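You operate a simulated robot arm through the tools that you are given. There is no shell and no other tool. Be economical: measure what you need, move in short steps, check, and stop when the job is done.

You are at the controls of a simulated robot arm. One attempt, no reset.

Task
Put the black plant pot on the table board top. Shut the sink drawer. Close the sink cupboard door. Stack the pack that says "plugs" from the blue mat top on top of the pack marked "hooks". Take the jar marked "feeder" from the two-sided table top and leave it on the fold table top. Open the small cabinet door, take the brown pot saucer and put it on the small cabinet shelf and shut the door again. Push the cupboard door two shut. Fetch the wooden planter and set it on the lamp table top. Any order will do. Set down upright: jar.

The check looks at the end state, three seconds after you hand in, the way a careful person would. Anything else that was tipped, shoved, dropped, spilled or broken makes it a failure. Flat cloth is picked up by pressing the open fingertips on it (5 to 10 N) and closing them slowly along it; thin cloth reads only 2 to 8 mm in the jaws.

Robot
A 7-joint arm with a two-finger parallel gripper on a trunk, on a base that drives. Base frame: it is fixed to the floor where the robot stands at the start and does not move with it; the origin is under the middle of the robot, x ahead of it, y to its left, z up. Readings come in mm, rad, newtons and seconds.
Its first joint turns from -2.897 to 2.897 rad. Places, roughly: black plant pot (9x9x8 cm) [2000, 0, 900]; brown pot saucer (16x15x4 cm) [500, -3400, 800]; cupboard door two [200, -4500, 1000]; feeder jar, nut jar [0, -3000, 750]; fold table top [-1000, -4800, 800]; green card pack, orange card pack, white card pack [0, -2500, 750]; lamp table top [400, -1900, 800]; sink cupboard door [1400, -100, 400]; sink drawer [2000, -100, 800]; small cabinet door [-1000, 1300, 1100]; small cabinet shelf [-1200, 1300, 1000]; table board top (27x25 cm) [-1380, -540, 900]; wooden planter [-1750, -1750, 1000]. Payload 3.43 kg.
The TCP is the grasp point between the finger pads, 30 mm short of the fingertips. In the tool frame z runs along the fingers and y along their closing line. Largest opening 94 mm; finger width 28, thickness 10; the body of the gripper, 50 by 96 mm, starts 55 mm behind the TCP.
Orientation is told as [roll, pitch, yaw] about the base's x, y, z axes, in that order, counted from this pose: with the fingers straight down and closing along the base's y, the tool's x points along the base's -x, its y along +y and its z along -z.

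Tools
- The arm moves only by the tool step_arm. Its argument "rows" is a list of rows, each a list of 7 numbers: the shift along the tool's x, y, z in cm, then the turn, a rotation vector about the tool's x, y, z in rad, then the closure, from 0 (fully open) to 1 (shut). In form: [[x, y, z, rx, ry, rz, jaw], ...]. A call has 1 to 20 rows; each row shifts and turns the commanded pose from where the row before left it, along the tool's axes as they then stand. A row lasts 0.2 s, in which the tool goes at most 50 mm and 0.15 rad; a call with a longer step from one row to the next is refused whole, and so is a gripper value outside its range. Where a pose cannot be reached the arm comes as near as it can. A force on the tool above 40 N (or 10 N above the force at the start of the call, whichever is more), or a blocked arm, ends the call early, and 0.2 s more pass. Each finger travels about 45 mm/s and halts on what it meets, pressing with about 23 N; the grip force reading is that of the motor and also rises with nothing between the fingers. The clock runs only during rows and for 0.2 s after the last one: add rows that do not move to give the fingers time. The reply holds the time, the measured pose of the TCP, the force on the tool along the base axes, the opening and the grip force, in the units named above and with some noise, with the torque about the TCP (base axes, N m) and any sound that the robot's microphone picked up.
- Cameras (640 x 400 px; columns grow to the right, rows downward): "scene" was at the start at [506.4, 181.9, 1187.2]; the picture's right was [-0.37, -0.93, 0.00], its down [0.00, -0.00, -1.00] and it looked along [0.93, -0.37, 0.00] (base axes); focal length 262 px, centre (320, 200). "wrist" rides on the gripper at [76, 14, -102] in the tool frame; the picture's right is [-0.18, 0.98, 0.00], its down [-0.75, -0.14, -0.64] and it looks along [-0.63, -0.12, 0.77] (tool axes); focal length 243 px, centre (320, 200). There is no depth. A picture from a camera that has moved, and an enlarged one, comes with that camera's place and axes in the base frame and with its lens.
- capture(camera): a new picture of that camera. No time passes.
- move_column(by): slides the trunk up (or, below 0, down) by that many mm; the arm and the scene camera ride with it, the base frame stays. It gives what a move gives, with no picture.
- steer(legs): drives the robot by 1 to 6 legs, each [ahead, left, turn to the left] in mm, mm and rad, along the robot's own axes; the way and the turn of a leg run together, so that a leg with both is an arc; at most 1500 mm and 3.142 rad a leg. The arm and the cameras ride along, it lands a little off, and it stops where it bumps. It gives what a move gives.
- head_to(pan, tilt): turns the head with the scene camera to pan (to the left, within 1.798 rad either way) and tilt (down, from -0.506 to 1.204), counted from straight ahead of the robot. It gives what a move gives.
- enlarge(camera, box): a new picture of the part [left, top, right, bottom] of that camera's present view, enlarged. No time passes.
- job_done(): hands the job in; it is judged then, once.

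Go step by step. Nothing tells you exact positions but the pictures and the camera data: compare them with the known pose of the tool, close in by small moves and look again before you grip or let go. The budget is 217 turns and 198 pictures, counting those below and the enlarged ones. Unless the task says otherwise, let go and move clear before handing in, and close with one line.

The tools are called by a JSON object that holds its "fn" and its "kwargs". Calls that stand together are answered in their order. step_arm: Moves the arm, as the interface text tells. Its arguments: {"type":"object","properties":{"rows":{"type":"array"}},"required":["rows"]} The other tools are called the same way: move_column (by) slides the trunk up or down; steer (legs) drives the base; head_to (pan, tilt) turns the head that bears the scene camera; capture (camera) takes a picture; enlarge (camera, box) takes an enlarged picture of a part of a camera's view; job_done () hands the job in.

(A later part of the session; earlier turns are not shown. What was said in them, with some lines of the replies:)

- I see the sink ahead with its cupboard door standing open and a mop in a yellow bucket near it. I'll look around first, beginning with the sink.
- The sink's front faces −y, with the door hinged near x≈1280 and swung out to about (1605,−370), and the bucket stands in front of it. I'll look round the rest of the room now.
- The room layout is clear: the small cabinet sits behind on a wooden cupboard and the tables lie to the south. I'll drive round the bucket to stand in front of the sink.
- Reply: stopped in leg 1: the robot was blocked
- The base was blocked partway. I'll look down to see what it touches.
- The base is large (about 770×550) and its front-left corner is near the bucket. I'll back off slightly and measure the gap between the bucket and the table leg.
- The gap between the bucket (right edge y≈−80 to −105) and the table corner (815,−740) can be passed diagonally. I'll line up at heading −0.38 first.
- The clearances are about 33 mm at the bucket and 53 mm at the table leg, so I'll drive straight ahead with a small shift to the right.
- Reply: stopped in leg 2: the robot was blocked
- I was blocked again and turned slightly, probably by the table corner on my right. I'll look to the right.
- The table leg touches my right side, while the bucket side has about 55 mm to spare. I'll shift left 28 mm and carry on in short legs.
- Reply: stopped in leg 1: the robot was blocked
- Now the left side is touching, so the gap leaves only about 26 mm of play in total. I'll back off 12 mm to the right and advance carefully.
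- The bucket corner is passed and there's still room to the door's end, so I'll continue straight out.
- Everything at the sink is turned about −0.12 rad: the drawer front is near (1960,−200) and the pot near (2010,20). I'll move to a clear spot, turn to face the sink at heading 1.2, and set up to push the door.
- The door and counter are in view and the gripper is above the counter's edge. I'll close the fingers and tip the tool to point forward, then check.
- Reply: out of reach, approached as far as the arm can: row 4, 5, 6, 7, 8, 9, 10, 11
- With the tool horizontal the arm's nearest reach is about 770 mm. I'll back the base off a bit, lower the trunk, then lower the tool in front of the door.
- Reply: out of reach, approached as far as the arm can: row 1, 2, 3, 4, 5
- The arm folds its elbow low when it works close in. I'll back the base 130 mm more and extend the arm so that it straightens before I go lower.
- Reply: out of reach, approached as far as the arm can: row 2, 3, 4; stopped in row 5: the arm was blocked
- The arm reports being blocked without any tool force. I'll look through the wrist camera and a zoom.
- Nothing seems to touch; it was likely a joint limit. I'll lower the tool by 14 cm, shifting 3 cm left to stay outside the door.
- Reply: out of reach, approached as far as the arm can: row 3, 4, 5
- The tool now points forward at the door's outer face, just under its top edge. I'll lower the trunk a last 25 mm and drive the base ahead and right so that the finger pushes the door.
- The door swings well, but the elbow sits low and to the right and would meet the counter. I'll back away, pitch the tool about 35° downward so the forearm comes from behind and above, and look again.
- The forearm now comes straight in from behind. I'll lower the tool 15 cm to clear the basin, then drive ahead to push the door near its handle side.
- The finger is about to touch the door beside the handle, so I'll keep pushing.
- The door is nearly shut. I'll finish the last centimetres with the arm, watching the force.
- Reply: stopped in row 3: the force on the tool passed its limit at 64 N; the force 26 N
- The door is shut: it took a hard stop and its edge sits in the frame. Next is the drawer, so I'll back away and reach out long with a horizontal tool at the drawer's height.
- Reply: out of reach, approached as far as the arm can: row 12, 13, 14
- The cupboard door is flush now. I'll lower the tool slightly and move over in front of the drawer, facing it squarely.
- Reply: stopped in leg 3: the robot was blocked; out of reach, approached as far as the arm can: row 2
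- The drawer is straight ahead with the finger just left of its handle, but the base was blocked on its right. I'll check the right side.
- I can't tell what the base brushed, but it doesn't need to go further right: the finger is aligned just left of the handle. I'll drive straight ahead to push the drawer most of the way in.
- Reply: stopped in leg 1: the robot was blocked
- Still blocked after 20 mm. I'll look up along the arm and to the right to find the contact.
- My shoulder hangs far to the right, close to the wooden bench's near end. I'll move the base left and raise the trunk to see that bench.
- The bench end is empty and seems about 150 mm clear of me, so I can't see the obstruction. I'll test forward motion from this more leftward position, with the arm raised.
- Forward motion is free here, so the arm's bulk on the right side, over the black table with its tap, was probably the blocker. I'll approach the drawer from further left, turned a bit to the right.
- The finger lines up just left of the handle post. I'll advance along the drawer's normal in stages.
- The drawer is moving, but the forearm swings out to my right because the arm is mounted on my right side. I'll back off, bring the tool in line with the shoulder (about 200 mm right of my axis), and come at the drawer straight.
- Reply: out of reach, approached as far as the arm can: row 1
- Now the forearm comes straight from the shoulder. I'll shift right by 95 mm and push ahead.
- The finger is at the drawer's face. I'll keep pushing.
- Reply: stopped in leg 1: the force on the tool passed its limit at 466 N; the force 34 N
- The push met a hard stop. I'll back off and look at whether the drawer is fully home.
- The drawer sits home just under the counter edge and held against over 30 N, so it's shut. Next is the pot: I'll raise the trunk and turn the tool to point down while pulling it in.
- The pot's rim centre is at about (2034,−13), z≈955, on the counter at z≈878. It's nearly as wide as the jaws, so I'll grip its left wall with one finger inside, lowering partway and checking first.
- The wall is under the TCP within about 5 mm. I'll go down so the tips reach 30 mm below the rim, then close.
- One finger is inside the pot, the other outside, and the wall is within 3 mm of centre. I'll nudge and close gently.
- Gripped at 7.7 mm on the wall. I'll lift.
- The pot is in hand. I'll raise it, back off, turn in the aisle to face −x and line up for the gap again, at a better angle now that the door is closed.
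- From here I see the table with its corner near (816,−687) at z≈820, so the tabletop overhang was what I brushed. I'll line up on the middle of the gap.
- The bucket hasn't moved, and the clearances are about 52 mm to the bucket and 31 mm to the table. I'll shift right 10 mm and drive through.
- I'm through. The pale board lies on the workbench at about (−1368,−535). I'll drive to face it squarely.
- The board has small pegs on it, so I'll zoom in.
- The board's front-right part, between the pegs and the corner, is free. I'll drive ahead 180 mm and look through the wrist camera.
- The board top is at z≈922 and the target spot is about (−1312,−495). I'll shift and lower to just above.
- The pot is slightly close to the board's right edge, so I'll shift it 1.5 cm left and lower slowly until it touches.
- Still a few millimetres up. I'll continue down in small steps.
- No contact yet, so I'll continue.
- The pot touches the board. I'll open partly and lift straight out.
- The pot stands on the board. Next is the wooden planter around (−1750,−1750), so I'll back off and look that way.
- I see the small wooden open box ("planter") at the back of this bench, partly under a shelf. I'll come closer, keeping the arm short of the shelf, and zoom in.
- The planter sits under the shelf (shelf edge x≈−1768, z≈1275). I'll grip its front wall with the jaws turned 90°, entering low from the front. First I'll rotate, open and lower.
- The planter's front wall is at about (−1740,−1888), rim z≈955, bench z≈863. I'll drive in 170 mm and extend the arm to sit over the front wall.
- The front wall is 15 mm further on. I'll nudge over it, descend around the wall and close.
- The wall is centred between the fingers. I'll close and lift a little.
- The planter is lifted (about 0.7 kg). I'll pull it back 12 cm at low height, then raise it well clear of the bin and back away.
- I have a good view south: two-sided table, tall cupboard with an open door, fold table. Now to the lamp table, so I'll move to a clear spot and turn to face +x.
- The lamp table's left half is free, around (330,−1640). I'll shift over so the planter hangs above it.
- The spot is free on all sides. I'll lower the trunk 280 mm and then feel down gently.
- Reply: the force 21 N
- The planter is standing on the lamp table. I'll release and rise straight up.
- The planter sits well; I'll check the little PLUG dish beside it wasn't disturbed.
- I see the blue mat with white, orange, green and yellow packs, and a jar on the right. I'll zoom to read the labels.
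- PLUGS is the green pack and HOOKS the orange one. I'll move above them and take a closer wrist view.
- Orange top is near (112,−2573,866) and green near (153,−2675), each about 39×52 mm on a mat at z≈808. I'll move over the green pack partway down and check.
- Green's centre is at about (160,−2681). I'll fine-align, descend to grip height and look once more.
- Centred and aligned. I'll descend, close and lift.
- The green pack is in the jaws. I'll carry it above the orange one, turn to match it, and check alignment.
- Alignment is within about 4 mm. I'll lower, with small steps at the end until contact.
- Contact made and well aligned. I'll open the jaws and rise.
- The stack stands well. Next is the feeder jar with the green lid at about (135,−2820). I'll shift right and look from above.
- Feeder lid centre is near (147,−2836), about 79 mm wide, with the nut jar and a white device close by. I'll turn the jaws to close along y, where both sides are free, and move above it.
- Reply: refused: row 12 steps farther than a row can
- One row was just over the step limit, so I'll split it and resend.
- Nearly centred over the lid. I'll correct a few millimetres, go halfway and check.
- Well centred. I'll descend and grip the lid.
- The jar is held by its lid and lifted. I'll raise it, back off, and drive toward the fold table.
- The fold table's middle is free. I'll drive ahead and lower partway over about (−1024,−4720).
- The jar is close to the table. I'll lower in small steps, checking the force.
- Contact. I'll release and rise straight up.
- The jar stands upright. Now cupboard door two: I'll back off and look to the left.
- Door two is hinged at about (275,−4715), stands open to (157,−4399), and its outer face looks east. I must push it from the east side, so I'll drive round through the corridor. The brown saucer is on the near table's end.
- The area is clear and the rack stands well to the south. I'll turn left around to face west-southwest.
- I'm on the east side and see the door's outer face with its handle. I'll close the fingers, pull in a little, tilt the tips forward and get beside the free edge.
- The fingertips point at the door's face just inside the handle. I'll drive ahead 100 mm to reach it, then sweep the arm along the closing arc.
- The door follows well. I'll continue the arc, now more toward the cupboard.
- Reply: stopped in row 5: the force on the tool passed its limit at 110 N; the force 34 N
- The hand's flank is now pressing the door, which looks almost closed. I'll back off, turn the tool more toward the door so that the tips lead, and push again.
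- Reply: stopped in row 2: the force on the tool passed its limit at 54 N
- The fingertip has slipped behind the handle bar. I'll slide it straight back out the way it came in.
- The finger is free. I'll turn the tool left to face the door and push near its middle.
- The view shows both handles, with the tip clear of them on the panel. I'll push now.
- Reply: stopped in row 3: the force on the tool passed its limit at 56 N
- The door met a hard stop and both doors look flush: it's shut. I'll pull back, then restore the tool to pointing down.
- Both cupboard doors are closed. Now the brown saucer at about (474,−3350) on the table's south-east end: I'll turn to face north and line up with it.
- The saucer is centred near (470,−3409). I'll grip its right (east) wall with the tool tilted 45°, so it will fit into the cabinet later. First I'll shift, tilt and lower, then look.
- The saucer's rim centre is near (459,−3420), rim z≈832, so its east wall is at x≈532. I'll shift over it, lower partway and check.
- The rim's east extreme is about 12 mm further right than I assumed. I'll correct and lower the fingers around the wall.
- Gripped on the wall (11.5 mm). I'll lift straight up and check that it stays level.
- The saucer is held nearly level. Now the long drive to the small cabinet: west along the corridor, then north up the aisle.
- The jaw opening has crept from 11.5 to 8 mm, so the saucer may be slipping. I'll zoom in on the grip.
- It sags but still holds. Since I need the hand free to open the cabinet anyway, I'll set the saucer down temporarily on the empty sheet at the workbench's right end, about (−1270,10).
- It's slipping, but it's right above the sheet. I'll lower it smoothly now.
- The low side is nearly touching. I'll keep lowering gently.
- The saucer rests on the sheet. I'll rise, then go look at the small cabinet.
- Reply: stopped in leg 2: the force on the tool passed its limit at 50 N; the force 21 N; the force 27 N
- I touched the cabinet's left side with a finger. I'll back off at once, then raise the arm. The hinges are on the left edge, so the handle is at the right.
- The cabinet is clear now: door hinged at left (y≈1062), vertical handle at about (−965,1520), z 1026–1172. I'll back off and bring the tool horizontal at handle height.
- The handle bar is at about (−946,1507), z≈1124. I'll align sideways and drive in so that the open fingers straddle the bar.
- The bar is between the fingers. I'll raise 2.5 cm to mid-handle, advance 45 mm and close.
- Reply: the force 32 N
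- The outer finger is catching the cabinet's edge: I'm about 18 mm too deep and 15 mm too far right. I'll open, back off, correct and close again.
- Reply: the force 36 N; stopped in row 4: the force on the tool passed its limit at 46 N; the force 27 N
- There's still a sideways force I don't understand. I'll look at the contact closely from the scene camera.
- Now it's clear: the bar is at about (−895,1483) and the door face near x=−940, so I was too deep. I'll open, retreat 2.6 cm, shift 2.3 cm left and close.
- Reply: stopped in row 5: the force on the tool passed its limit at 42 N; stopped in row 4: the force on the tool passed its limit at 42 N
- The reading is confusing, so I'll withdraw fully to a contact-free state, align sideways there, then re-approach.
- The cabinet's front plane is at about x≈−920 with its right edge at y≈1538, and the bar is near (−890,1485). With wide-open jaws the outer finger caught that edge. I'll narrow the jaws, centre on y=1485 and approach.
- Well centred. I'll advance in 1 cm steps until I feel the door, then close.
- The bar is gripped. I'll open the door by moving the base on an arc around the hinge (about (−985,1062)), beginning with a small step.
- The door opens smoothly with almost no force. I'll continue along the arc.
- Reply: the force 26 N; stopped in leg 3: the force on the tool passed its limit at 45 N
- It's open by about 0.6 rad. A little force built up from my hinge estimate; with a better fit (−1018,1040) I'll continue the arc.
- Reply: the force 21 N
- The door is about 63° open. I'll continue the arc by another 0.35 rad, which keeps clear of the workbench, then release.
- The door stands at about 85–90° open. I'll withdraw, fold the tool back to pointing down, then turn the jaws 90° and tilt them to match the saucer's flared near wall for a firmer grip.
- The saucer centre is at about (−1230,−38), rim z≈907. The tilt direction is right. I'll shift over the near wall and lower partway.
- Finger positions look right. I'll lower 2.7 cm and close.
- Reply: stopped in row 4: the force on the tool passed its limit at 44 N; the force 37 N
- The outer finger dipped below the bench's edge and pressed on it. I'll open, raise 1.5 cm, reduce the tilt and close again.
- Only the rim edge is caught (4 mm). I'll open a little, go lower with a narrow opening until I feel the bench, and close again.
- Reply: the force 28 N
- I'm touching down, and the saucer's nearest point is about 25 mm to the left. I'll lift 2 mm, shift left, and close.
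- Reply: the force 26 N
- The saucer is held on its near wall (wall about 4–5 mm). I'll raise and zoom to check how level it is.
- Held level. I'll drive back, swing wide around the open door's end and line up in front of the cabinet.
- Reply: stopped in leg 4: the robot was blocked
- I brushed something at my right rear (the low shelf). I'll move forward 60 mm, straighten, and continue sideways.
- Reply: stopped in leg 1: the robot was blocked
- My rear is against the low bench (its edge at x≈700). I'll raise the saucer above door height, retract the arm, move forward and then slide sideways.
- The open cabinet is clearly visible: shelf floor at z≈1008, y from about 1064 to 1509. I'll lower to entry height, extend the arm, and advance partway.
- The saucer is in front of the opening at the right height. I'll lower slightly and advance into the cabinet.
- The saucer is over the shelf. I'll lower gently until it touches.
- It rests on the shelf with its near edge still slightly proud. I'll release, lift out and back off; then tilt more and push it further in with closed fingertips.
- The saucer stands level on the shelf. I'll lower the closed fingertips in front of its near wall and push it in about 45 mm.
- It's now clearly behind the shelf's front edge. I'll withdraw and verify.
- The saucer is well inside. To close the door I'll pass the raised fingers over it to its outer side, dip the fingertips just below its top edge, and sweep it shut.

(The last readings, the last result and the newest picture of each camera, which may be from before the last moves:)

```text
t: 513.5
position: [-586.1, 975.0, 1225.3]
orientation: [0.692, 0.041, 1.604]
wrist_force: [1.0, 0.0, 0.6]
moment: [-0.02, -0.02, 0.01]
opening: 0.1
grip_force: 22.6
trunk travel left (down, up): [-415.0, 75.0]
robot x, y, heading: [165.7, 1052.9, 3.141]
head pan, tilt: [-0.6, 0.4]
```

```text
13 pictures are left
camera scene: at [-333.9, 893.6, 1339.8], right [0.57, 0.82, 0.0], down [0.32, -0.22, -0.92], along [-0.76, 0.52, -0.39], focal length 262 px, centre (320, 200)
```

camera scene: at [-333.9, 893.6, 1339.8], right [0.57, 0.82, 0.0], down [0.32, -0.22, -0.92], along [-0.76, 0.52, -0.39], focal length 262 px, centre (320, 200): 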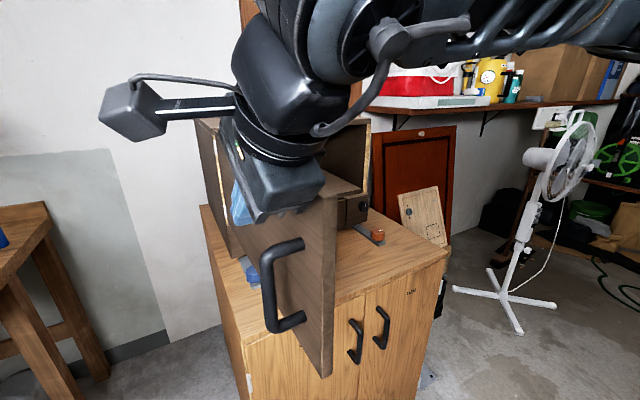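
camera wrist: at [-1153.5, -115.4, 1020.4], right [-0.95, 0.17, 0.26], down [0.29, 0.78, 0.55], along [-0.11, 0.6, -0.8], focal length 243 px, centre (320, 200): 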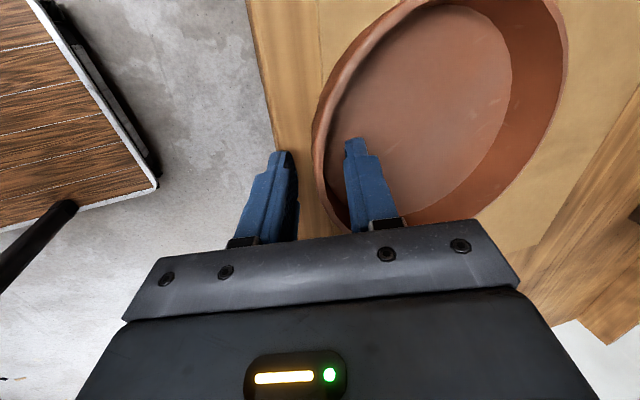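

The fingertips are on the outer side near the door's top, above the handle. I'll sweep it toward closing in stages.

{"fn": "steer", "kwargs": {"legs": [[10, -100, 0], [15, -98, 0]]}}

{"fn": "steer", "kwargs": {"legs": [[70, -132, 0]]}}

{"fn": "capture", "kwargs": {"camera": "scene"}}

```text
t: 515.4
position: [-611.4, 1172.2, 1225.3]
orientation: [0.693, 0.042, 1.604]
wrist_force: [0.5, 0.7, 0.2]
moment: [0.0, 0.01, -0.02]
opening: 0.0
grip_force: 23.0
trunk travel left (down, up): [-415.0, 75.0]
robot x, y, heading: [138.5, 1254.8, 3.137]
head pan, tilt: [-0.6, 0.4]
```

```text
t: 516.8
position: [-680.4, 1308.7, 1225.3]
orientation: [0.693, 0.043, 1.602]
wrist_force: [1.4, -0.5, 0.4]
moment: [0.0, -0.01, 0.04]
opening: 0.0
grip_force: 22.9
trunk travel left (down, up): [-415.0, 75.0]
robot x, y, heading: [72.1, 1386.9, 3.138]
head pan, tilt: [-0.6, 0.4]
```

```text
12 pictures are left
camera scene: at [-428.5, 1227.0, 1339.8], right [0.57, 0.82, 0.0], down [0.32, -0.22, -0.92], along [-0.76, 0.52, -0.39], focal length 262 px, centre (320, 200)
```

scene: 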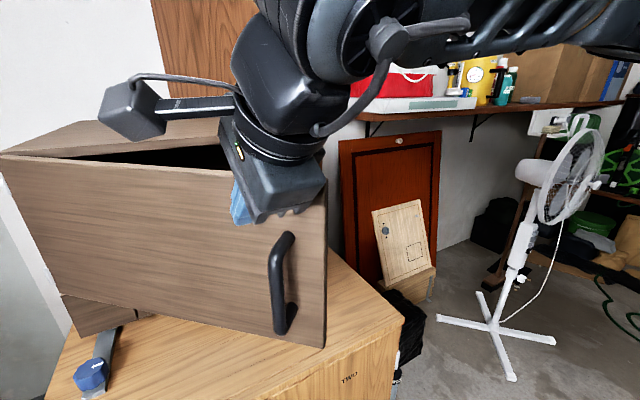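

The door follows. I'll continue.

{"fn": "steer", "kwargs": {"legs": [[111, -98, 0]]}}

{"fn": "steer", "kwargs": {"legs": [[90, -40, 0]]}}

{"fn": "capture", "kwargs": {"camera": "scene"}}

```text
t: 518.1
position: [-793.7, 1407.1, 1227.0]
orientation: [0.694, 0.04, 1.603]
wrist_force: [-0.4, -0.3, 0.0]
moment: [0.0, -0.01, 0.0]
opening: 0.0
grip_force: 23.4
trunk travel left (down, up): [-415.0, 75.0]
robot x, y, heading: [-44.0, 1485.5, 3.137]
head pan, tilt: [-0.6, 0.4]
```

```text
t: 519.3
position: [-883.4, 1448.0, 1226.4]
orientation: [0.694, 0.041, 1.603]
wrist_force: [0.5, 0.5, 0.4]
moment: [0.0, 0.02, 0.02]
opening: 0.0
grip_force: 22.9
trunk travel left (down, up): [-415.0, 75.0]
robot x, y, heading: [-132.9, 1528.3, 3.135]
head pan, tilt: [-0.6, 0.4]
```

```text
11 pictures are left
camera scene: at [-631.1, 1366.2, 1339.8], right [0.57, 0.82, 0.0], down [0.32, -0.22, -0.92], along [-0.76, 0.52, -0.39], focal length 262 px, centre (320, 200)
```

scene: 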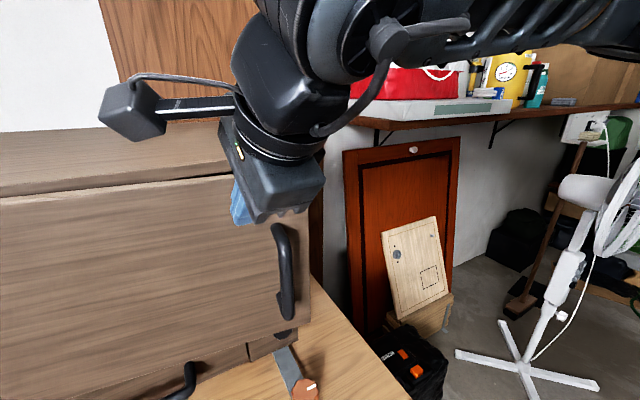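

Nearly shut. I'll finish with the arm, 1 cm at a time, until it meets the stop.

{"fn": "step_arm", "kwargs": {"rows": [[0, 0.77, 0.64, 0, 0, 0, 1], [0, 0.77, 0.64, 0, 0, 0, 1], [0, 0.77, 0.64, 0, 0, 0, 1], [0, 0.5, 0.42, 0, 0, 0, 1], [0, 0.5, 0.42, 0, 0, 0, 1], [0, 0.5, 0.42, 0, 0, 0, 1], [0, 0.5, 0.42, 0, 0, 0, 1], [0, 0.5, 0.42, 0, 0, 0, 1]]}}

{"fn": "capture", "kwargs": {"camera": "scene"}}

```text
t: 521.1
position: [-944.9, 1445.9, 1226.4]
orientation: [0.69, 0.041, 1.604]
wrist_force: [25.9, 4.2, 2.8]
moment: [0.09, -0.43, -0.4]
opening: 0.2
grip_force: 22.8
trunk travel left (down, up): [-415.0, 75.0]
robot x, y, heading: [-133.6, 1525.4, 3.14]
head pan, tilt: [-0.6, 0.4]
```

```text
10 pictures are left
camera scene: at [-629.9, 1366.6, 1340.3], right [0.57, 0.82, 0.0], down [0.32, -0.22, -0.92], along [-0.76, 0.52, -0.39], focal length 262 px, centre (320, 200)
```

scene: 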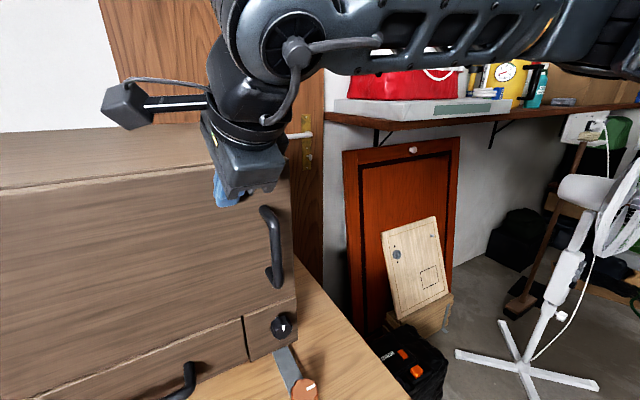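

The door is flush under light pressure. I'll back away and verify the cabinet from the front.

{"fn": "step_arm", "kwargs": {"rows": [[0, -2.5, -2.1, 0, 0, 0, 1], [0, -2.5, -2.1, 0, 0, 0, 1]]}}

{"fn": "steer", "kwargs": {"legs": [[-330, 0, 0], [0, 300, 0]]}}

{"fn": "head_to", "kwargs": {"pan": -0.2, "tilt": 0.3}}

{"fn": "capture", "kwargs": {"camera": "scene"}}

```text
t: 521.7
position: [-880.3, 1448.0, 1226.7]
orientation: [0.692, 0.041, 1.603]
wrist_force: [-0.2, 1.1, -0.3]
moment: [-0.04, 0.02, 0.01]
opening: 0.0
grip_force: 23.0
trunk travel left (down, up): [-415.0, 75.0]
robot x, y, heading: [-136.8, 1528.9, 3.135]
head pan, tilt: [-0.6, 0.4]
```

```text
t: 525.5
position: [-550.8, 1145.9, 1226.2]
orientation: [0.692, 0.041, 1.607]
wrist_force: [-0.3, 0.5, -0.1]
moment: [0.01, 0.0, -0.01]
opening: 0.0
grip_force: 23.3
trunk travel left (down, up): [-415.0, 75.0]
robot x, y, heading: [198.4, 1223.1, 3.14]
head pan, tilt: [-0.6, 0.4]
```

```text
t: 526.4
position: [-552.4, 1145.9, 1226.1]
orientation: [0.691, 0.043, 1.606]
wrist_force: [-0.1, 0.3, 0.2]
moment: [0.0, 0.02, -0.02]
opening: 0.0
grip_force: 23.1
trunk travel left (down, up): [-415.0, 75.0]
robot x, y, heading: [196.4, 1225.2, 3.138]
head pan, tilt: [-0.201, 0.3]
```

```text
9 pictures are left
camera scene: at [-316.3, 1030.5, 1349.0], right [0.2, 0.98, 0.0], down [0.29, -0.06, -0.96], along [-0.94, 0.19, -0.3], focal length 262 px, centre (320, 200)
```

scene: 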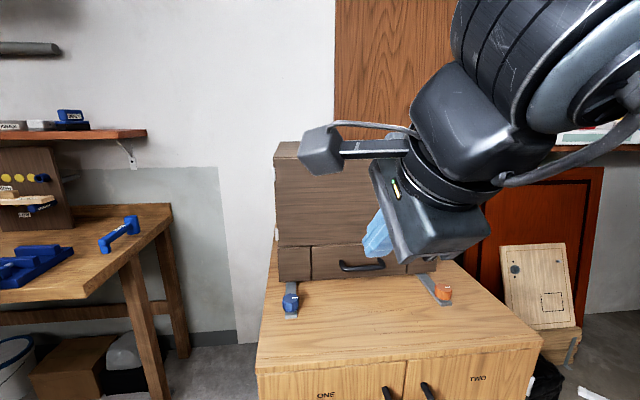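

The cabinet is closed with everything in place. As a last check I'll turn to look back at the sink drawer and bucket.

{"fn": "steer", "kwargs": {"legs": [[100, 500, 0], [0, 0, 1.57]]}}

{"fn": "head_to", "kwargs": {"pan": 1.35, "tilt": 0.3}}

{"fn": "capture", "kwargs": {"camera": "scene"}}

```text
t: 533.2
position: [172.8, -15.2, 1226.2]
orientation: [0.694, 0.042, -3.108]
wrist_force: [0.2, -0.1, 0.0]
moment: [0.02, 0.01, -0.03]
opening: 0.0
grip_force: 23.3
trunk travel left (down, up): [-415.0, 75.0]
robot x, y, heading: [94.7, 735.9, -1.575]
head pan, tilt: [-0.201, 0.3]
```

```text
t: 534.8
position: [173.6, -14.5, 1225.3]
orientation: [0.694, 0.042, -3.108]
wrist_force: [0.9, 0.6, -0.8]
moment: [-0.06, -0.02, -0.01]
opening: 0.0
grip_force: 22.9
trunk travel left (down, up): [-415.0, 75.0]
robot x, y, heading: [96.8, 735.4, -1.574]
head pan, tilt: [1.349, 0.3]
```

```text
8 pictures are left
camera scene: at [400.5, 289.9, 1349.0], right [-0.22, -0.97, 0.0], down [-0.29, 0.07, -0.96], along [0.93, -0.21, -0.3], focal length 262 px, centre (320, 200)
```

scene: 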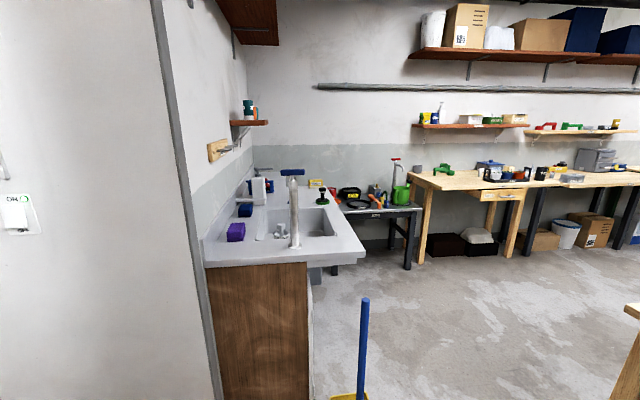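

{"fn": "enlarge", "kwargs": {"camera": "scene", "box": [250, 170, 430, 300]}}

```text
3.08 times, centred on (340, 235) of scene
camera zoom: at [400.5, 289.9, 1349.0], right [-0.22, -0.97, 0.0], down [-0.29, 0.07, -0.96], along [0.93, -0.21, -0.3], focal length 808 px, centre (258, 92)
```

zoom: 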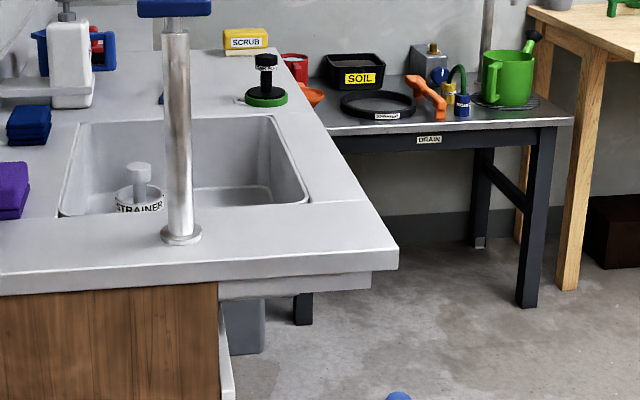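

Everything checked looks in order and the arm is clear, so I'll hand the job in.

{"fn": "job_done", "kwargs": {}}

```text
The job is handed in.
```

I've handed the job in with all eight tasks carried out. The pot, planter, stacked packs, upright jar and saucer are in place, and the drawer and all three doors are shut. I didn't get a frontal view of the sink drawer at the end, but it met a hard stop and doesn't stick out past the counter.
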